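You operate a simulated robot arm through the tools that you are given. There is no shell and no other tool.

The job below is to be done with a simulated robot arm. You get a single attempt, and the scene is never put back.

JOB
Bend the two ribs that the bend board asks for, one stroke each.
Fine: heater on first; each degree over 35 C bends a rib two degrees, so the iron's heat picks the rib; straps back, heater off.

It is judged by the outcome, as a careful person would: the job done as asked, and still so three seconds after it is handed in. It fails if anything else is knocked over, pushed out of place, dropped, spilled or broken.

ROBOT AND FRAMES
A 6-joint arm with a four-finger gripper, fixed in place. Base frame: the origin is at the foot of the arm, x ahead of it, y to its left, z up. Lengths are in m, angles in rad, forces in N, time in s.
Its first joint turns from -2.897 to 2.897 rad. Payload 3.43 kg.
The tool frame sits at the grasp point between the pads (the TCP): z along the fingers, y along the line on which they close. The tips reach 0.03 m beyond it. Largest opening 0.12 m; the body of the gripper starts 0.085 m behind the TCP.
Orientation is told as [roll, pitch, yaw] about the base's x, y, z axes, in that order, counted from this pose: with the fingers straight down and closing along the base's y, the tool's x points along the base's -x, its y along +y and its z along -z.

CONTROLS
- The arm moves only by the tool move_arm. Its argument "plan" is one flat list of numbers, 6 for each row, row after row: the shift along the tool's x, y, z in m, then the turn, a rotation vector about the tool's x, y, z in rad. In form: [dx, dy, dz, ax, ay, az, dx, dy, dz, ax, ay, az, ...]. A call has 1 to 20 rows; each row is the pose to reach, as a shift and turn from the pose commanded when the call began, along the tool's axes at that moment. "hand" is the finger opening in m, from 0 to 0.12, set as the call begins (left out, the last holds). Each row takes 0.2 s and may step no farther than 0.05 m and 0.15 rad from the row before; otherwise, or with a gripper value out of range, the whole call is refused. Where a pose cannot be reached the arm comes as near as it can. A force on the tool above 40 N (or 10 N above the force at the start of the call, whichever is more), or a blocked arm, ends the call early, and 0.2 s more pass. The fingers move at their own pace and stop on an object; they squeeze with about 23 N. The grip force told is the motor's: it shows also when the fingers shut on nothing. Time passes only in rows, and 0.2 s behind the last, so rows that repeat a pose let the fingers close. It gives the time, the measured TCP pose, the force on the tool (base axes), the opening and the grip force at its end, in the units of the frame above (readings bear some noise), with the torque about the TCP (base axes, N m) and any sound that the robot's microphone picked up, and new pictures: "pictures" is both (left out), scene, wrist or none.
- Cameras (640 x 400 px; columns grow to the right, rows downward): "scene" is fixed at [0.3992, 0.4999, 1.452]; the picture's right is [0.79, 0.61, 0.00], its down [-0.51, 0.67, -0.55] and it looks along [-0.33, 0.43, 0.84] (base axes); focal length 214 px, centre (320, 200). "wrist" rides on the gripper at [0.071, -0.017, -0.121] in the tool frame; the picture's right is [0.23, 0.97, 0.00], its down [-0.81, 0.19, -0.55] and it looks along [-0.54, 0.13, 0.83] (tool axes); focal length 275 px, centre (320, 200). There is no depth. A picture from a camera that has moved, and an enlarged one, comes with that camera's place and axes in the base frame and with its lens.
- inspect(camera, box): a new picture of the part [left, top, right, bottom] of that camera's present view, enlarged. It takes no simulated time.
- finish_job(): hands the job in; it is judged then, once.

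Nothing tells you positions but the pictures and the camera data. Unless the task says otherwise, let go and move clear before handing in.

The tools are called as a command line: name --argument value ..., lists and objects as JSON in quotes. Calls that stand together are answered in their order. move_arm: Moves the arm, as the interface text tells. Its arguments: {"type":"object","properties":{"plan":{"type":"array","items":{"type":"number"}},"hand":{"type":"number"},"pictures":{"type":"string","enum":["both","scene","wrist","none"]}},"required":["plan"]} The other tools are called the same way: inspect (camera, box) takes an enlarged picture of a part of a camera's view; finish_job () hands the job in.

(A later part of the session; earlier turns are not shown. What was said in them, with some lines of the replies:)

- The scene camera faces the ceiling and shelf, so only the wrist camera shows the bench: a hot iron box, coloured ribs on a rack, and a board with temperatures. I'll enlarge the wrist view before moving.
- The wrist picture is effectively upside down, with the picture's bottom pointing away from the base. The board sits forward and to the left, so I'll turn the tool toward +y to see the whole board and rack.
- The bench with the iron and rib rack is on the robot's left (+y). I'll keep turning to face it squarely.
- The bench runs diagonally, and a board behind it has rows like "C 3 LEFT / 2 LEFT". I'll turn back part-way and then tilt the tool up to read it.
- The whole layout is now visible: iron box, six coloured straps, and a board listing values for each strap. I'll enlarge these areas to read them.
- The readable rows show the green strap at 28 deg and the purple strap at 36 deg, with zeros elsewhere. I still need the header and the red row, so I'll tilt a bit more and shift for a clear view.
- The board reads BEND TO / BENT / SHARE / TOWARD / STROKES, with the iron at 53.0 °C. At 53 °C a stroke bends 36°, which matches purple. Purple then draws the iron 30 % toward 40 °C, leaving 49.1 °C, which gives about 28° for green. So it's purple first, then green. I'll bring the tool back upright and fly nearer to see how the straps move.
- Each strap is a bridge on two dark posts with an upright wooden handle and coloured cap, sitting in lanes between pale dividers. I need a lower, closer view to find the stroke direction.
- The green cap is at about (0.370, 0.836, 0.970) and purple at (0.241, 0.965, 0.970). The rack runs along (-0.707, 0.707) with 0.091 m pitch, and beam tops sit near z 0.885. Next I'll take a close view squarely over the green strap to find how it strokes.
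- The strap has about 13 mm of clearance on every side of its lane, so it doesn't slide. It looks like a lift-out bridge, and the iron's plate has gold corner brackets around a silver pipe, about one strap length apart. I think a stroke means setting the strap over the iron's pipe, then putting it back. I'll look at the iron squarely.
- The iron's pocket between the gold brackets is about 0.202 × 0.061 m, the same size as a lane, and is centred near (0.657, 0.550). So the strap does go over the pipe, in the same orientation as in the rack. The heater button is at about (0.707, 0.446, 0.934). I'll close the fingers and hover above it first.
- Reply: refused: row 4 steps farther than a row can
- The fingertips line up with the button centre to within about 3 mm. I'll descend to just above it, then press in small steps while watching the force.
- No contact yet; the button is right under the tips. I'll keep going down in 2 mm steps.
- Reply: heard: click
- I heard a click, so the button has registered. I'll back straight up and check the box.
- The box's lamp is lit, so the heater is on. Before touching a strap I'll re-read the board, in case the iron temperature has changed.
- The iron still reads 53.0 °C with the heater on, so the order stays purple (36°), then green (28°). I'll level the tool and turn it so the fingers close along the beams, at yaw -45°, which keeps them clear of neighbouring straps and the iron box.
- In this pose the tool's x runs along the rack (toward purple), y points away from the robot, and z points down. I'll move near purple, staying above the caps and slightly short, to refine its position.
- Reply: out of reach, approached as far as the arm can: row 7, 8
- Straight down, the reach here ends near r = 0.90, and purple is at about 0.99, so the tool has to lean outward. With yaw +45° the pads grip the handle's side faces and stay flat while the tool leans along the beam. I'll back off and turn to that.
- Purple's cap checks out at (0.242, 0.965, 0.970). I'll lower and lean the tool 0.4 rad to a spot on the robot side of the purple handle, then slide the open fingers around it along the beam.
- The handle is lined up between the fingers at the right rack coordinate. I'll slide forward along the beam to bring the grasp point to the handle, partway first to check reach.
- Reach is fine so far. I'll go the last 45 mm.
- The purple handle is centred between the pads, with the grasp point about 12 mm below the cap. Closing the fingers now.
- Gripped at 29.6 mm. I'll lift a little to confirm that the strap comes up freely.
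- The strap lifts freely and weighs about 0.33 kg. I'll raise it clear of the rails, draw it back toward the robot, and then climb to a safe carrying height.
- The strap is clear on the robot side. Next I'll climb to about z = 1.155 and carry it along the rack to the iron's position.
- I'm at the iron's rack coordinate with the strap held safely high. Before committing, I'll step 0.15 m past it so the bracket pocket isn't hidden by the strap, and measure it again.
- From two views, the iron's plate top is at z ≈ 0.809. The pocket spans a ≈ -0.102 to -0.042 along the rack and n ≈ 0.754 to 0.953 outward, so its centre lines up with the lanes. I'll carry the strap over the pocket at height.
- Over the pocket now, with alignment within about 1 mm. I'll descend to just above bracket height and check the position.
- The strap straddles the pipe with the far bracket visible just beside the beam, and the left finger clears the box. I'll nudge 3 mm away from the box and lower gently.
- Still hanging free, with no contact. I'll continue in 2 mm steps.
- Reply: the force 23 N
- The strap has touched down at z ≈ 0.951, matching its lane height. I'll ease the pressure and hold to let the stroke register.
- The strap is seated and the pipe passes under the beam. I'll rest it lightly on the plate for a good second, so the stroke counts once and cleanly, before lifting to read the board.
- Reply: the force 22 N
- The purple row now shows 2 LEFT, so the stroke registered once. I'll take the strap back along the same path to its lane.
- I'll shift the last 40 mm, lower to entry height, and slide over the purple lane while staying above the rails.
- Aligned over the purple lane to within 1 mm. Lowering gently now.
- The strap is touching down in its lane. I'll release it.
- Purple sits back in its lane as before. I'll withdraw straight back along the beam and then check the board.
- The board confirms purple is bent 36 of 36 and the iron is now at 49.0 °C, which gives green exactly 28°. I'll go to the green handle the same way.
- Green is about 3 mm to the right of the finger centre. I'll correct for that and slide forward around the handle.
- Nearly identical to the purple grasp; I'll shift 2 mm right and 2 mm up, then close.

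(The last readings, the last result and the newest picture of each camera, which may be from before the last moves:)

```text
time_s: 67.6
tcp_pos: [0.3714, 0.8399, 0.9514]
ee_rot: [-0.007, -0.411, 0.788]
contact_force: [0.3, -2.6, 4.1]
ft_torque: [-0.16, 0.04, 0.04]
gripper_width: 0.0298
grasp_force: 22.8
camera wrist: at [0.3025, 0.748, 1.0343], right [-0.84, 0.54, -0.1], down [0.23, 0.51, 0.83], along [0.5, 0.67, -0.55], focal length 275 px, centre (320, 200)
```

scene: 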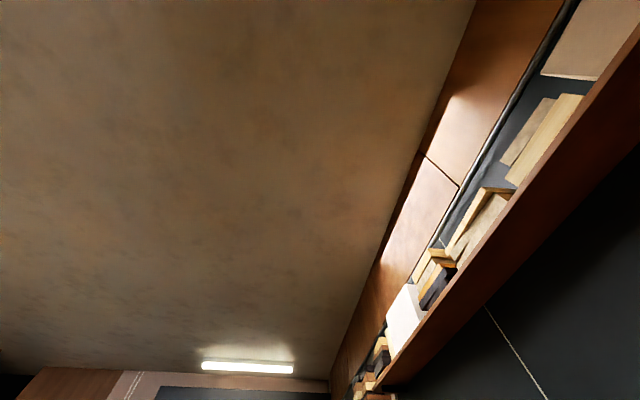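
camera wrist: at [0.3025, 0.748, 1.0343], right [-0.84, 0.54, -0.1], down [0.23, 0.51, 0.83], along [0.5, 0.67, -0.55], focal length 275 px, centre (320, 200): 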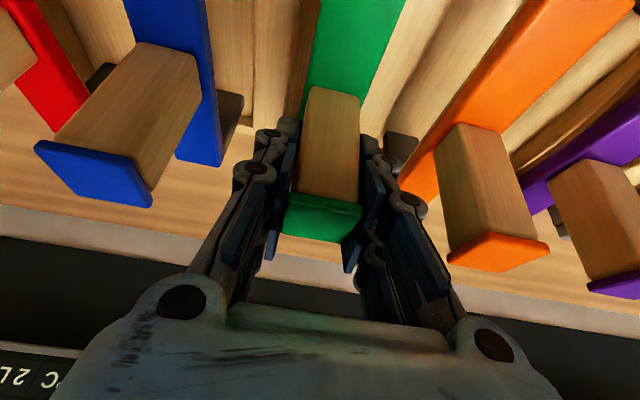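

Green is gripped. I'll lift it clear, draw it back, and climb, as with purple.

move_arm --plan '[-0.006, 0, -0.0138, 0, 0, 0, -0.012, 0, -0.0275, 0, 0, 0, -0.018, 0, -0.0413, 0, 0, 0, -0.024, 0, -0.055, 0, 0, 0, 0.0015, 0, -0.0716, 0, 0, 0, 0.0316, 0, -0.0901, 0, 0, 0, 0.0617, 0, -0.1087, 0, 0, 0, 0.0918, 0, -0.1273, 0, 0, 0, 0.1219, 0, -0.1458, 0, 0, 0, 0.152, 0, -0.1644, 0, 0, 0, 0.1755, 0, -0.1856, 0, 0, 0]' --hand 0 --pictures "wrist"

```text
time_s: 70.0
tcp_pos: [0.2067, 0.6734, 1.0528]
ee_rot: [-0.007, -0.41, 0.79]
contact_force: [1.0, 0.2, -4.7]
ft_torque: [0.0, 0.02, 0.03]
gripper_width: 0.0298
grasp_force: 22.4
camera wrist: at [0.1377, 0.5815, 1.1358], right [-0.84, 0.54, -0.1], down [0.23, 0.51, 0.83], along [0.5, 0.67, -0.55], focal length 275 px, centre (320, 200)
```

wrist: 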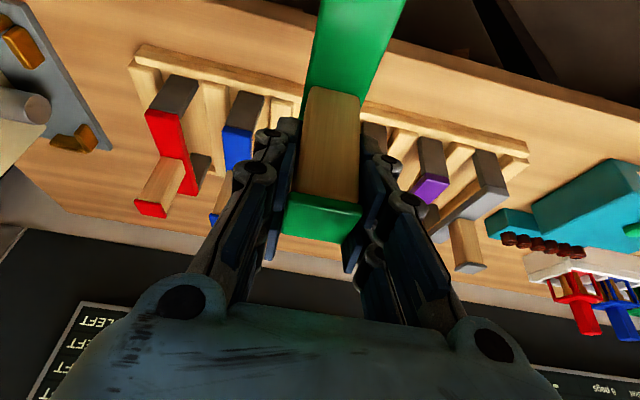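

move_arm --plan '[-0.0104, -0.0365, -0.0238, 0, 0, 0, -0.0208, -0.073, -0.0477, 0, 0, 0, -0.0312, -0.1095, -0.0715, 0, 0, 0, -0.0415, -0.146, -0.0953, 0, 0, 0, -0.0415, -0.1825, -0.0953, 0, 0, 0, -0.0415, -0.219, -0.0953, 0, 0, 0, -0.0415, -0.2555, -0.0953, 0, 0, 0, -0.0415, -0.292, -0.0953, 0, 0, 0, -0.0415, -0.3285, -0.0953, 0, 0, 0, -0.0415, -0.365, -0.0953, 0, 0, 0, -0.0415, -0.4015, -0.0953, 0, 0, 0, -0.0771, -0.4015, -0.0798, 0, 0, 0, -0.1127, -0.4015, -0.0643, 0, 0, 0, -0.1483, -0.4015, -0.0488, 0, 0, 0, -0.1839, -0.4015, -0.0333, 0, 0, 0, -0.2195, -0.4015, -0.0178, 0, 0, 0, -0.255, -0.4015, -0.0023, 0, 0, 0, -0.255, -0.4015, -0.0023, 0, 0, 0]' --hand 0 --pictures "wrist"

```text
time_s: 73.8
tcp_pos: [0.6539, 0.5564, 1.1577]
ee_rot: [-0.008, -0.41, 0.791]
contact_force: [-0.4, 0.0, -4.0]
ft_torque: [0.0, -0.02, 0.01]
gripper_width: 0.0296
grasp_force: 23.0
camera wrist: at [0.5851, 0.464, 1.2411], right [-0.84, 0.54, -0.1], down [0.23, 0.51, 0.83], along [0.5, 0.67, -0.55], focal length 275 px, centre (320, 200)
```

wrist: 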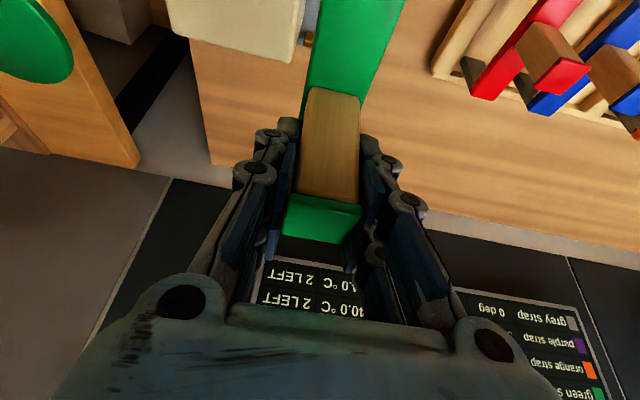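

Aligned over the pocket with green. Lowering to just above the plate.

move_arm --plan '[0.015, -0.002, 0.0344, 0, 0, 0, 0.03, -0.002, 0.0688, 0, 0, 0, 0.0449, -0.002, 0.1031, 0, 0, 0, 0.0599, -0.002, 0.1375, 0, 0, 0, 0.0659, -0.002, 0.1513, 0, 0, 0, 0.0711, -0.002, 0.1632, 0, 0, 0, 0.0754, -0.002, 0.173, 0, 0, 0]' --hand 0 --pictures "wrist"

```text
time_s: 75.4
tcp_pos: [0.6582, 0.5532, 0.9695]
ee_rot: [-0.006, -0.408, 0.79]
contact_force: [-0.7, 0.7, -3.6]
ft_torque: [0.01, -0.02, 0.03]
gripper_width: 0.0296
grasp_force: 23.1
camera wrist: at [0.5888, 0.462, 1.0521], right [-0.84, 0.54, -0.1], down [0.23, 0.51, 0.83], along [0.5, 0.67, -0.55], focal length 275 px, centre (320, 200)
```

wrist: 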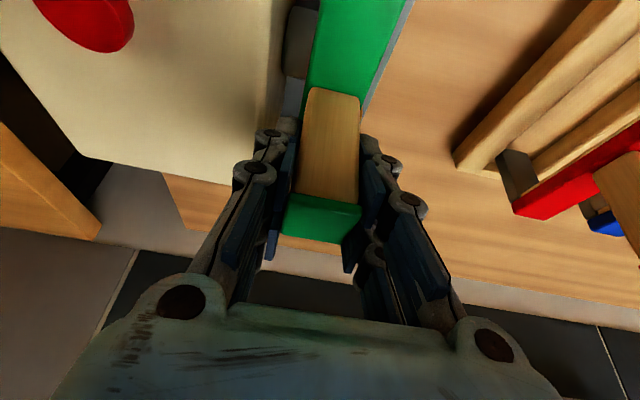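

move_arm --plan '[0.0016, 0.002, 0.0037, 0, 0, 0, 0.0032, 0.002, 0.0073, 0, 0, 0, 0.0048, 0.002, 0.011, 0, 0, 0, 0.0062, 0.002, 0.0142, 0, 0, 0]' --hand 0 --pictures "none"

move_arm --plan '[0.0004, 0, 0.0009, 0, 0, 0, 0.0008, 0, 0.0018, 0, 0, 0, 0.0008, 0, 0.0018, 0, 0, 0]' --hand 0 --pictures "none"

```text
time_s: 76.4
tcp_pos: [0.6561, 0.5541, 0.9521]
ee_rot: [-0.008, -0.409, 0.788]
contact_force: [-0.3, 0.7, -3.8]
ft_torque: [0.03, 0.01, 0.01]
gripper_width: 0.03
grasp_force: 22.5
```

```text
time_s: 77.2
tcp_pos: [0.6553, 0.5546, 0.9516]
ee_rot: [-0.006, -0.41, 0.788]
contact_force: [0.0, -0.6, -4.3]
ft_torque: [0.05, -0.02, 0.0]
gripper_width: 0.0296
grasp_force: 22.9
```

move_arm --plan '[0.0004, 0, 0.0009, 0, 0, 0, 0.0008, 0, 0.0018, 0, 0, 0, 0.0008, 0, 0.0018, 0, 0, 0]' --hand 0 --pictures "none"

```text
time_s: 78.0
tcp_pos: [0.6551, 0.5543, 0.9514]
ee_rot: [-0.006, -0.412, 0.789]
contact_force: [2.9, -2.1, 18.7]
ft_torque: [-0.12, 0.02, -0.09]
gripper_width: 0.0298
grasp_force: 22.9
```

Green is seated on the plate. I'll hold it about a second, the same as purple, then lift straight up and read the board.

move_arm --plan '[0, 0, 0, 0, 0, 0, 0, 0, 0, 0, 0, 0, 0, 0, 0, 0, 0, 0, 0, 0, 0, 0, 0, 0, 0, 0, 0, 0, 0, 0]' --hand 0 --pictures "none"

move_arm --plan '[-0.012, 0, -0.0275, 0, 0, 0, -0.028, 0, -0.0642, 0, 0, 0, -0.044, 0, -0.1009, 0, 0, 0, -0.06, 0, -0.1376, 0, 0, 0, -0.076, 0, -0.1742, 0, 0, 0, -0.0827, 0, -0.1898, 0, 0, 0]' --hand 0 --pictures "wrist"

inspect --camera "wrist" --box '[240, 240, 400, 340]'

```text
time_s: 79.2
tcp_pos: [0.6554, 0.5547, 0.9525]
ee_rot: [-0.005, -0.413, 0.788]
contact_force: [6.6, 0.7, 20.9]
ft_torque: [0.02, -0.28, -0.05]
gripper_width: 0.0296
grasp_force: 23.0
```

```text
time_s: 80.6
tcp_pos: [0.6542, 0.5576, 1.1574]
ee_rot: [-0.008, -0.41, 0.788]
contact_force: [0.9, 0.0, -4.2]
ft_torque: [0.04, 0.0, 0.0]
gripper_width: 0.0299
grasp_force: 23.3
camera wrist: at [0.5856, 0.4661, 1.2409], right [-0.84, 0.54, -0.1], down [0.23, 0.51, 0.83], along [0.5, 0.67, -0.55], focal length 275 px, centre (320, 200)
```

wrist: 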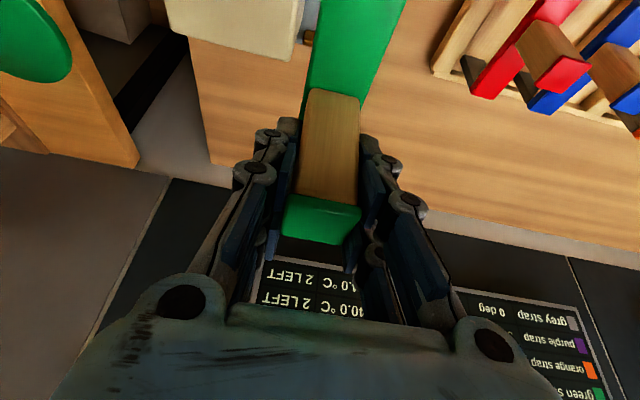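

```text
4.00 times, centred on (320, 290) of wrist
camera zoom: at [0.5856, 0.4661, 1.2409], right [-0.84, 0.54, -0.1], down [0.23, 0.51, 0.83], along [0.5, 0.67, -0.55], focal length 1101 px, centre (320, -160)
```

zoom: 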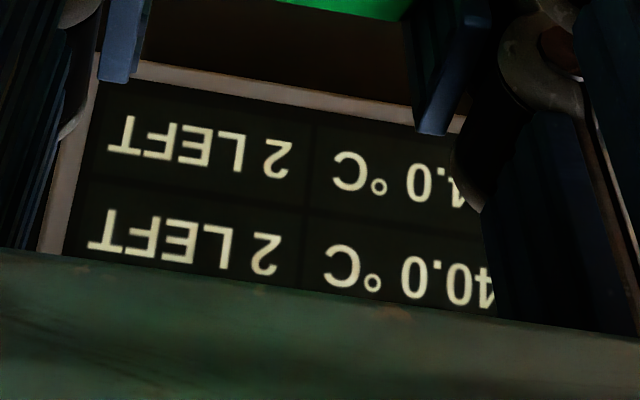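

The green row isn't visible from here. I'll carry the strap back toward its lane and read the board on the way.

move_arm --plan '[0.0358, 0, -0.0156, 0, 0, 0, 0.0717, 0, -0.0312, 0, 0, 0, 0.1075, 0, -0.0469, 0, 0, 0, 0.1433, 0, -0.0625, 0, 0, 0, 0.1792, 0, -0.0781, 0, 0, 0, 0.215, 0, -0.0937, 0, 0, 0, 0.215, 0.0363, -0.0937, 0, 0, 0, 0.215, 0.0727, -0.0937, 0, 0, 0, 0.215, 0.109, -0.0937, 0, 0, 0, 0.215, 0.1453, -0.0937, 0, 0, 0, 0.215, 0.1817, -0.0937, 0, 0, 0, 0.215, 0.218, -0.0937, 0, 0, 0, 0.215, 0.2543, -0.0937, 0, 0, 0, 0.215, 0.2906, -0.0937, 0, 0, 0, 0.215, 0.327, -0.0937, 0, 0, 0, 0.215, 0.3633, -0.0937, 0, 0, 0, 0.215, 0.3996, -0.0937, 0, 0, 0]' --hand 0 --pictures "wrist"

inspect --camera "wrist" --box '[0, 240, 240, 400]'

```text
time_s: 84.2
tcp_pos: [0.2067, 0.6704, 1.1552]
ee_rot: [-0.007, -0.411, 0.787]
contact_force: [0.7, -1.0, -3.5]
ft_torque: [0.07, 0.02, 0.05]
gripper_width: 0.0296
grasp_force: 22.9
camera wrist: at [0.1373, 0.5794, 1.2377], right [-0.84, 0.54, -0.1], down [0.23, 0.51, 0.83], along [0.5, 0.67, -0.55], focal length 275 px, centre (320, 200)
```

wrist: 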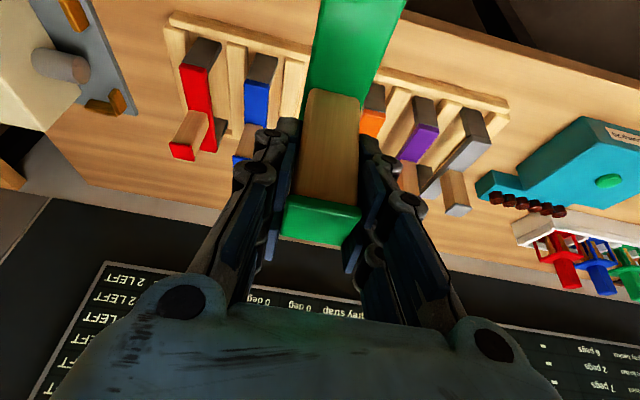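

```text
2.50 times, centred on (120, 320) of wrist
camera zoom: at [0.1373, 0.5794, 1.2377], right [-0.84, 0.54, -0.1], down [0.23, 0.51, 0.83], along [0.5, 0.67, -0.55], focal length 688 px, centre (820, -100)
```

zoom: 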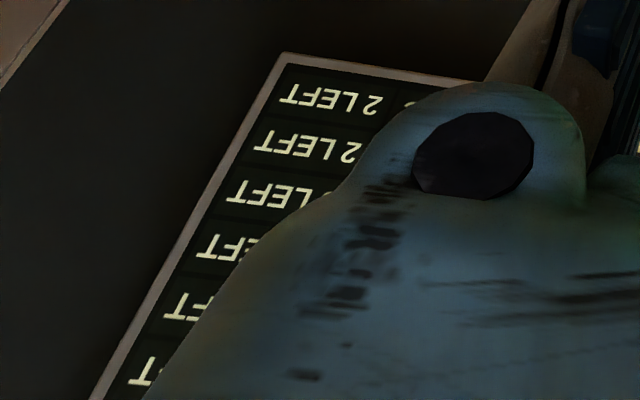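

move_arm --plan '[0, 0.04, 0, 0, 0, 0, 0, 0.08, 0, 0, 0, 0, 0, 0.12, 0, 0, 0, 0, 0, 0.15, 0, 0, 0, 0]' --hand 0 --pictures "wrist"

inspect --camera "wrist" --box '[0, 240, 180, 400]'

```text
time_s: 85.2
tcp_pos: [0.1003, 0.7782, 1.1552]
ee_rot: [-0.007, -0.411, 0.788]
contact_force: [0.8, -0.8, -4.1]
ft_torque: [0.03, 0.02, 0.05]
gripper_width: 0.0298
grasp_force: 23.2
camera wrist: at [0.0316, 0.6862, 1.2372], right [-0.84, 0.54, -0.1], down [0.23, 0.51, 0.83], along [0.5, 0.67, -0.55], focal length 275 px, centre (320, 200)
```

wrist: 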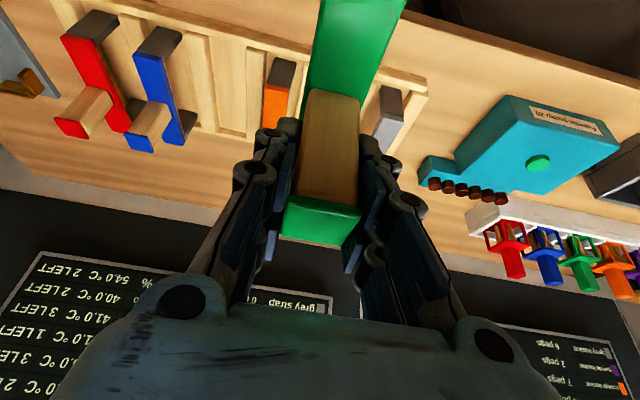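

```text
2.50 times, centred on (90, 320) of wrist
camera zoom: at [0.0316, 0.6862, 1.2372], right [-0.84, 0.54, -0.1], down [0.23, 0.51, 0.83], along [0.5, 0.67, -0.55], focal length 688 px, centre (895, -100)
```

zoom: 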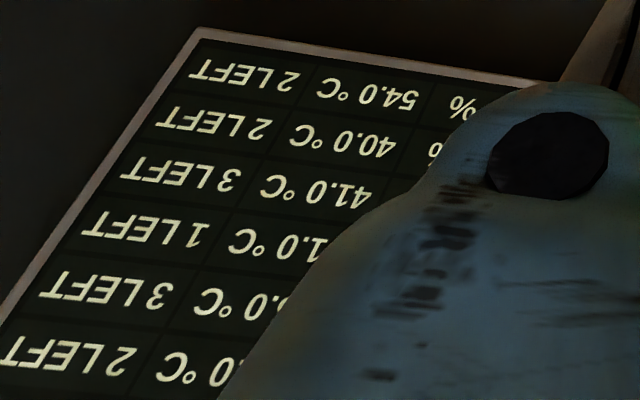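

Green now shows 1 LEFT (it was 2), so its single stroke registered. I'll bring it back over its lane, staying above the rails.

move_arm --plan '[0.008, -0.037, 0.0183, 0, 0, 0, 0.0184, -0.074, 0.0422, 0, 0, 0, 0.0288, -0.111, 0.066, 0, 0, 0, 0.0392, -0.148, 0.0898, 0, 0, 0, 0.0156, -0.148, 0.111, 0, 0, 0, -0.0144, -0.148, 0.1296, 0, 0, 0, -0.0445, -0.148, 0.1481, 0, 0, 0, -0.0746, -0.148, 0.1667, 0, 0, 0, -0.1047, -0.148, 0.1853, 0, 0, 0, -0.1348, -0.148, 0.2038, 0, 0, 0, -0.1608, -0.148, 0.2206, 0, 0, 0, -0.1608, -0.148, 0.2206, 0, 0, 0]' --hand 0 --pictures "wrist"

inspect --camera "wrist" --box '[200, 0, 480, 200]'

```text
time_s: 87.8
tcp_pos: [0.3704, 0.8391, 1.0175]
ee_rot: [-0.008, -0.409, 0.789]
contact_force: [-0.1, 0.0, -3.3]
ft_torque: [0.03, -0.02, -0.01]
gripper_width: 0.0299
grasp_force: 22.6
camera wrist: at [0.302, 0.748, 1.101], right [-0.84, 0.54, -0.1], down [0.23, 0.51, 0.83], along [0.5, 0.67, -0.55], focal length 275 px, centre (320, 200)
```

wrist: 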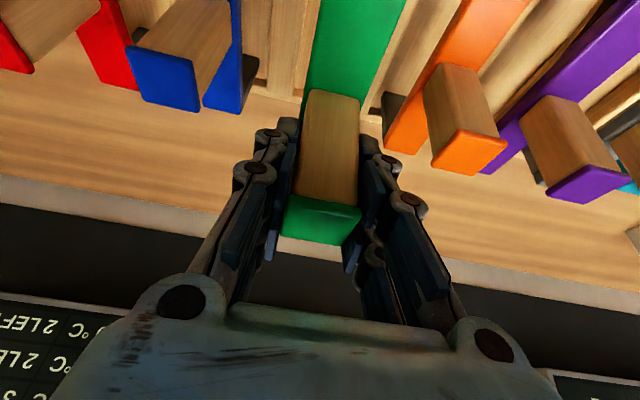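

```text
2.00 times, centred on (340, 100) of wrist
camera zoom: at [0.302, 0.748, 1.101], right [-0.84, 0.54, -0.1], down [0.23, 0.51, 0.83], along [0.5, 0.67, -0.55], focal length 551 px, centre (280, 400)
```

zoom: 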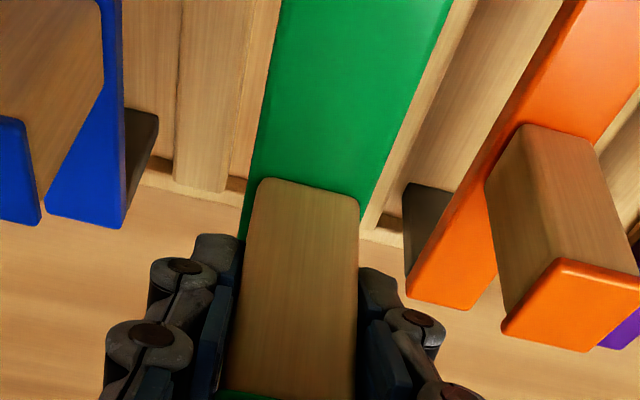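

Aligned with the green lane. Lowering gently.

move_arm --plan '[0.0071, 0, 0.0187, 0, 0, 0, 0.0151, 0, 0.0371, 0, 0, 0, 0.0211, 0, 0.0508, 0, 0, 0, 0.0243, 0, 0.0582, 0, 0, 0]' --hand 0 --pictures "none"

move_arm --plan '[0.0006, 0, 0.0014, 0, 0, 0, 0.0012, 0, 0.0028, 0, 0, 0, 0.0012, 0, 0.0028, 0, 0, 0]' --hand 0 --pictures "none"

```text
time_s: 88.8
tcp_pos: [0.373, 0.84, 0.9545]
ee_rot: [-0.007, -0.41, 0.789]
contact_force: [-0.3, 0.1, -4.6]
ft_torque: [0.06, -0.02, -0.04]
gripper_width: 0.0295
grasp_force: 23.1
```

```text
time_s: 89.6
tcp_pos: [0.3731, 0.8402, 0.9512]
ee_rot: [-0.008, -0.41, 0.789]
contact_force: [-0.2, 0.1, -4.5]
ft_torque: [0.04, -0.03, -0.01]
gripper_width: 0.0296
grasp_force: 23.6
```

move_arm --plan '[0.0004, 0, 0.0009, 0, 0, 0, 0.0008, 0, 0.0018, 0, 0, 0, 0.0008, 0, 0.0018, 0, 0, 0]' --hand 0 --pictures "wrist"

```text
time_s: 90.4
tcp_pos: [0.3737, 0.8385, 0.9502]
ee_rot: [-0.007, -0.412, 0.789]
contact_force: [2.5, -3.3, 22.1]
ft_torque: [-0.15, 0.0, -0.04]
gripper_width: 0.0297
grasp_force: 22.7
camera wrist: at [0.3039, 0.7476, 1.033], right [-0.84, 0.54, -0.1], down [0.23, 0.51, 0.83], along [0.5, 0.67, -0.55], focal length 275 px, centre (320, 200)
```

wrist: 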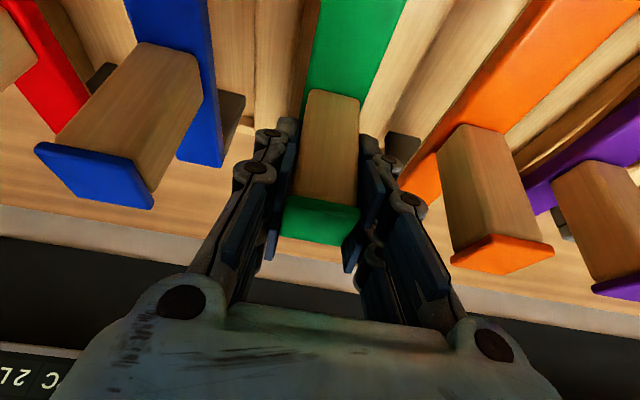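

Green is seated in its lane. I'll release it and withdraw straight back along the beam.

move_arm --plan '[0, 0, 0, 0, 0, 0, 0, 0, 0, 0, 0, 0, 0, 0, 0, 0, 0, 0]' --hand 0.08 --pictures "wrist"

move_arm --plan '[0.0355, 0, -0.0155, 0, 0, 0, 0.071, 0, -0.031, 0, 0, 0, 0.1065, 0, -0.0465, 0, 0, 0, 0.142, 0, -0.062, 0, 0, 0, 0.1775, 0, -0.0775, 0, 0, 0]' --hand 0.08 --pictures "wrist"

```text
time_s: 91.2
tcp_pos: [0.3724, 0.8403, 0.9493]
ee_rot: [-0.007, -0.411, 0.789]
contact_force: [-0.2, -0.1, 0.4]
ft_torque: [0.0, 0.01, 0.0]
gripper_width: 0.0801
grasp_force: 0.1
camera wrist: at [0.3038, 0.7484, 1.0319], right [-0.84, 0.54, -0.1], down [0.23, 0.51, 0.83], along [0.5, 0.67, -0.55], focal length 275 px, centre (320, 200)
```

wrist: 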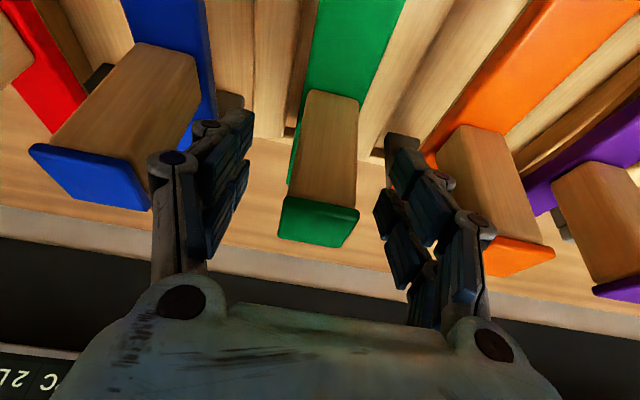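

```text
time_s: 92.4
tcp_pos: [0.235, 0.7035, 0.9498]
ee_rot: [-0.005, -0.411, 0.787]
contact_force: [-1.1, -1.1, -0.4]
ft_torque: [-0.02, 0.02, -0.01]
gripper_width: 0.0798
grasp_force: 0.0
camera wrist: at [0.1667, 0.6111, 1.0321], right [-0.84, 0.54, -0.1], down [0.23, 0.51, 0.83], along [0.5, 0.67, -0.55], focal length 275 px, centre (320, 200)
```

wrist: 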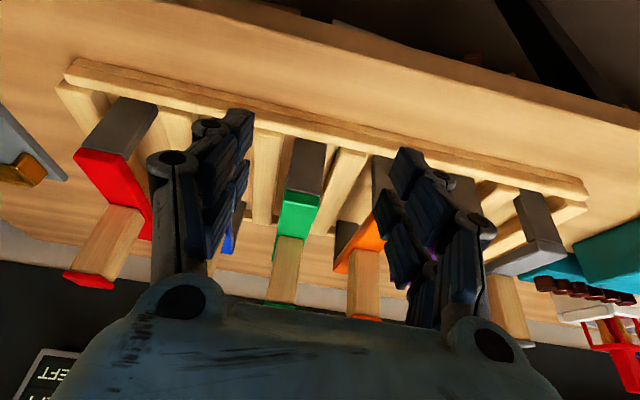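

Both straps are home. I'll check the board once more before switching the heater off.

move_arm --plan '[-0.01083, -0.02167, -0.03055, 0, -0.0983, 0, -0.02167, -0.04333, -0.0611, 0, -0.1967, 0, -0.0325, -0.065, -0.09165, 0, -0.295, 0, -0.04333, -0.08667, -0.1222, 0, -0.3933, 0, -0.05417, -0.10833, -0.15275, 0, -0.4917, 0, -0.065, -0.13, -0.1833, 0, -0.59, 0]' --hand 0.12 --pictures "wrist"

inspect --camera "wrist" --box '[200, 120, 450, 310]'

```text
time_s: 93.8
tcp_pos: [0.3162, 0.602, 1.1454]
ee_rot: [-0.012, -1.001, 0.798]
contact_force: [-0.1, 1.2, 0.2]
ft_torque: [-0.03, -0.01, -0.04]
gripper_width: 0.1197
grasp_force: 0.1
camera wrist: at [0.2294, 0.4909, 1.1507], right [-0.78, 0.6, -0.2], down [-0.16, 0.12, 0.98], along [0.61, 0.79, 0.0], focal length 275 px, centre (320, 200)
```

wrist: 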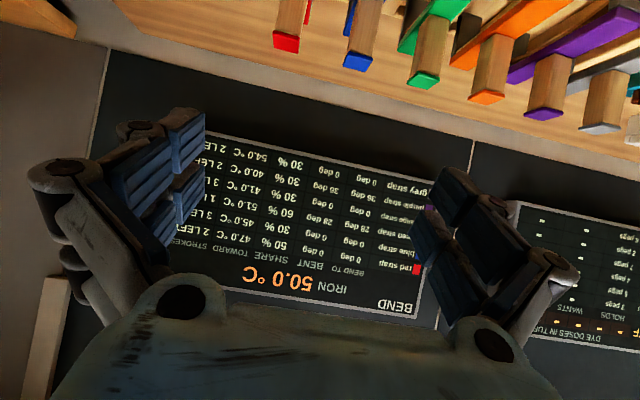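

```text
2.11 times, centred on (325, 215) of wrist
camera zoom: at [0.2294, 0.4909, 1.1507], right [-0.78, 0.6, -0.2], down [-0.16, 0.12, 0.98], along [0.61, 0.79, 0.0], focal length 580 px, centre (310, 168)
```

zoom: 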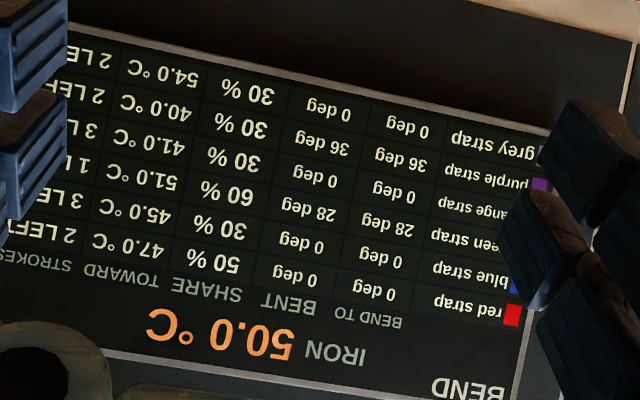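

The board shows green 28/28 and purple 36/36, and every other rib is still 0. I'll level the tool, close the fingers, and go back over the heater button.

move_arm --plan '[0, 0, 0, 0, 0.14, 0, 0, 0, 0, 0, 0.28, 0, 0, 0, 0, 0, 0.42, 0, 0, 0, 0, 0, 0.56, 0, 0, 0, 0, 0, 0.7, 0, 0, 0, 0, 0, 0.84, 0, 0, 0, 0, 0, 0.99, 0]' --hand 0 --pictures "none"

move_arm --plan '[-0.0167, -0.0388, 0.0, 0, 0, 0, -0.0334, -0.0776, 0.0, 0, 0, 0, -0.0501, -0.1164, 0.0, 0, 0, 0, -0.0668, -0.1552, 0.0, 0, 0, 0, -0.0835, -0.194, 0.0, 0, 0, 0, -0.1002, -0.2328, 0.015, 0, 0, 0, -0.1169, -0.2716, 0.03, 0, 0, 0, -0.1336, -0.3104, 0.045, 0, 0, 0, -0.1503, -0.3492, 0.06, 0, 0, 0, -0.167, -0.388, 0.075, 0, 0, 0, -0.167, -0.388, 0.084, 0, 0, 0]' --hand 0 --pictures "wrist"

inspect --camera "wrist" --box '[240, 20, 400, 180]'

```text
time_s: 95.4
tcp_pos: [0.3163, 0.6025, 1.1446]
ee_rot: [-0.006, -0.008, 0.785]
contact_force: [0.4, -0.4, 0.6]
ft_torque: [0.03, 0.0, 0.0]
gripper_width: 0.0
grasp_force: 22.7
```

```text
time_s: 97.8
tcp_pos: [0.7087, 0.4459, 1.0628]
ee_rot: [-0.008, -0.01, 0.785]
contact_force: [0.3, -0.3, 0.3]
ft_torque: [-0.02, 0.01, 0.03]
gripper_width: 0.0001
grasp_force: 23.2
camera wrist: at [0.6684, 0.3833, 1.1844], right [-0.85, 0.53, -0.01], down [0.43, 0.71, 0.56], along [0.3, 0.47, -0.83], focal length 275 px, centre (320, 200)
```

wrist: 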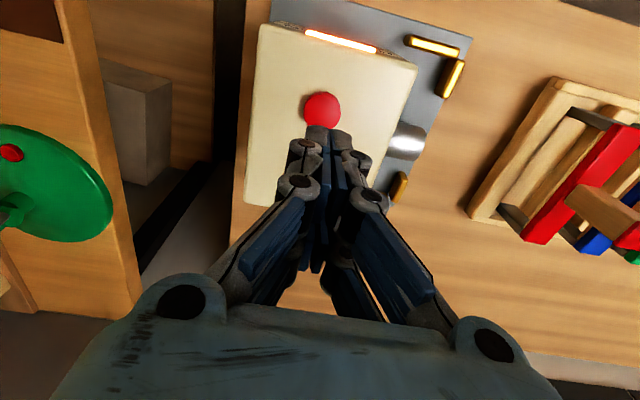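

```text
2.50 times, centred on (320, 100) of wrist
camera zoom: at [0.6684, 0.3833, 1.1844], right [-0.85, 0.53, -0.01], down [0.43, 0.71, 0.56], along [0.3, 0.47, -0.83], focal length 688 px, centre (320, 450)
```

zoom: 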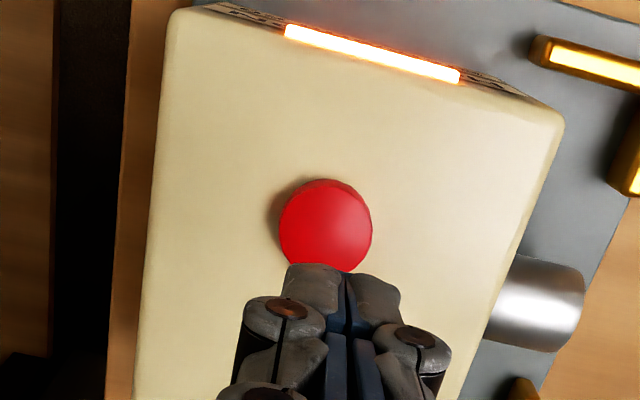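

The tool is centred on the button. I'll descend to just above it, then press gently as before.

move_arm --plan '[0, 0, 0.04, 0, 0, 0, 0, 0, 0.075, 0, 0, 0, 0, 0, 0.088, 0, 0, 0, 0, 0, 0.094, 0, 0, 0]' --hand 0 --pictures "none"

move_arm --plan '[0, 0, 0.002, 0, 0, 0, 0, 0, 0.004, 0, 0, 0, 0, 0, 0.006, 0, 0, 0]' --hand 0 --pictures "none"

```text
time_s: 98.8
tcp_pos: [0.7115, 0.4468, 0.9703]
ee_rot: [-0.009, -0.011, 0.785]
contact_force: [0.0, 0.0, 0.6]
ft_torque: [0.02, 0.01, 0.01]
gripper_width: 0.0
grasp_force: 23.1
```

```text
time_s: 99.6
tcp_pos: [0.7116, 0.4474, 0.965]
ee_rot: [-0.007, -0.012, 0.786]
contact_force: [-2.0, -0.1, 2.0]
ft_torque: [0.0, 0.03, -0.03]
gripper_width: 0.0059
grasp_force: 33.5
```

move_arm --plan '[0, 0, 0.002, 0, 0, 0, 0, 0, 0.004, 0, 0, 0]' --hand 0 --pictures "none"

```text
time_s: 100.2
tcp_pos: [0.7123, 0.4461, 0.9603]
ee_rot: [-0.007, -0.009, 0.785]
contact_force: [1.3, -0.6, 5.0]
ft_torque: [-0.11, 0.03, 0.02]
gripper_width: 0.006
grasp_force: 33.4
heard: click
```

A click was heard. I'll back straight up and check that the lamp is off.

move_arm --plan '[0, 0, -0.03, 0, 0, 0, 0, 0, -0.07, 0, 0, 0, 0, 0, -0.11, 0, 0, 0]' --hand 0 --pictures "wrist"

```text
time_s: 101.0
tcp_pos: [0.7103, 0.4467, 1.0719]
ee_rot: [-0.006, -0.011, 0.785]
contact_force: [1.3, -0.1, 0.0]
ft_torque: [0.01, 0.02, 0.01]
gripper_width: 0.0001
grasp_force: 33.1
camera wrist: at [0.6698, 0.3846, 1.1925], right [-0.85, 0.53, -0.01], down [0.43, 0.71, 0.56], along [0.3, 0.47, -0.83], focal length 275 px, centre (320, 200)
```

wrist: 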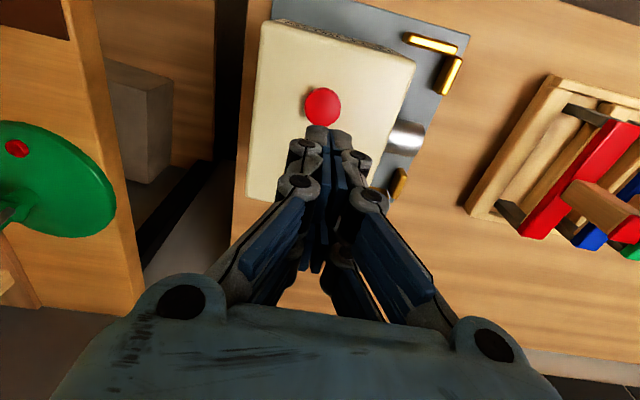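

The lamp is off, so the heater is off. I'll move clear and take a final look at the rack.

move_arm --plan '[0.0198, 0.0351, -0.0073, 0, 0, 0, 0.0396, 0.0702, -0.0146, 0, 0, 0, 0.0595, 0.1053, -0.0218, 0, 0, 0, 0.0793, 0.1404, -0.0291, 0, 0, 0, 0.0991, 0.1755, -0.0364, 0, 0, 0, 0.1189, 0.2105, -0.0436, 0, 0, 0, 0.1387, 0.2456, -0.0509, 0, 0, 0, 0.1585, 0.2807, -0.0582, 0, 0, 0, 0.1784, 0.3158, -0.0655, 0, 0, 0, 0.1982, 0.3509, -0.0727, 0, 0, 0, 0.218, 0.386, -0.08, 0, 0, 0]' --hand 0.12 --pictures "wrist"

inspect --camera "wrist" --box '[200, 60, 460, 320]'

```text
time_s: 103.4
tcp_pos: [0.2803, 0.5627, 1.1455]
ee_rot: [-0.007, -0.011, 0.784]
contact_force: [-1.1, -1.5, 0.6]
ft_torque: [0.04, 0.04, 0.01]
gripper_width: 0.1202
grasp_force: 0.1
camera wrist: at [0.2406, 0.5, 1.2667], right [-0.85, 0.53, -0.01], down [0.43, 0.71, 0.56], along [0.3, 0.47, -0.83], focal length 275 px, centre (320, 200)
```

wrist: 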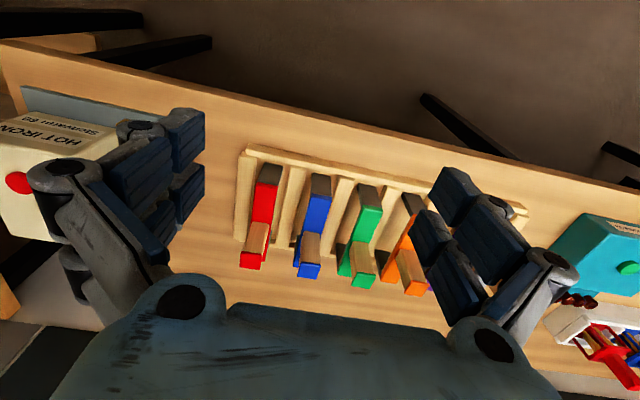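

```text
1.54 times, centred on (330, 190) of wrist
camera zoom: at [0.2406, 0.5, 1.2667], right [-0.85, 0.53, -0.01], down [0.43, 0.71, 0.56], along [0.3, 0.47, -0.83], focal length 424 px, centre (305, 215)
```

zoom: 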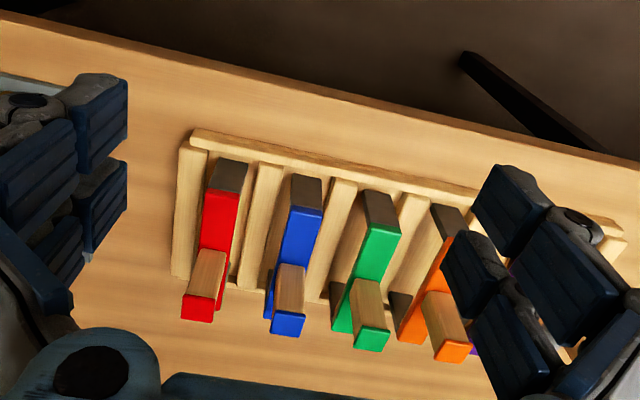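

Red, blue, green and orange all stand correctly in their lanes. I'll take one more look at the purple end of the rack.

move_arm --plan '[0, 0.04, 0, 0, 0, 0, 0, 0.08, 0, 0, 0, 0, 0, 0.12, 0, 0, 0, 0, 0, 0.16, 0, 0, 0, 0]' --hand 0.12 --pictures "wrist"

inspect --camera "wrist" --box '[200, 60, 460, 320]'

```text
time_s: 104.4
tcp_pos: [0.1691, 0.6778, 1.143]
ee_rot: [-0.007, -0.01, 0.785]
contact_force: [0.7, -0.1, 1.4]
ft_torque: [0.05, 0.05, 0.0]
gripper_width: 0.12
grasp_force: 0.1
camera wrist: at [0.1291, 0.6146, 1.263], right [-0.85, 0.53, -0.01], down [0.43, 0.71, 0.56], along [0.3, 0.47, -0.83], focal length 275 px, centre (320, 200)
```

wrist: 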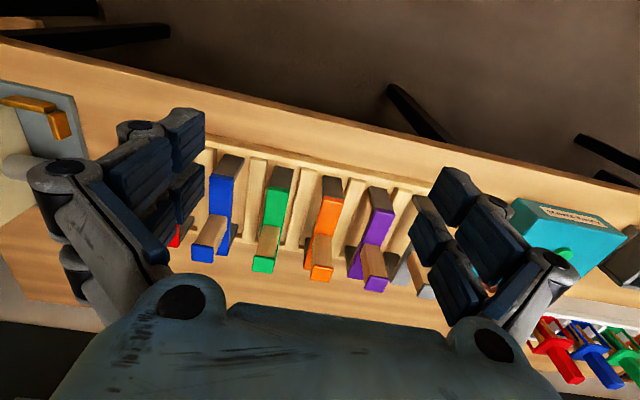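

```text
1.54 times, centred on (330, 190) of wrist
camera zoom: at [0.1291, 0.6146, 1.263], right [-0.85, 0.53, -0.01], down [0.43, 0.71, 0.56], along [0.3, 0.47, -0.83], focal length 424 px, centre (305, 215)
```

zoom: 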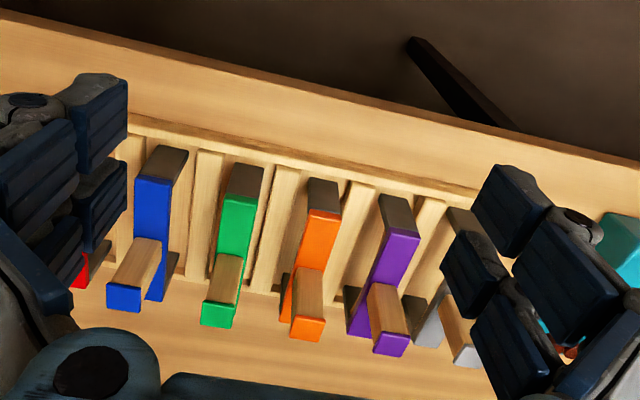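

All six straps stand in their lanes, the heater lamp is off, and the board showed green at 28/28 and purple at 36/36. The arm is clear and holding nothing, so I'm handing the job in.

finish_job

```text
The job is handed in.
```

I bent both ribs the board asked for, with one stroke each. The board showed purple at 36 of 36 degrees and green at 28 of 28, with every other rib still at 0.

- **Order:** I turned the heater on first, with the iron at 53.0 °C. Purple went first because 53 °C gives 36 degrees. That stroke brought the iron down to 49.0 °C, which gave green its 28 degrees.
- **Stroke:** I set each strap over the iron's pipe once, then lifted it straight out. Purple's strokes left went from 3 to 2 and green's from 2 to 1.
- **Finish:** Both straps are back in their lanes and the heater's lamp is off. In the pictures taken before handing in, nothing looked knocked over or out of place.

I read the board before switching the heater off and did not look at it again after. The job is handed in, with the arm clear and the gripper empty.
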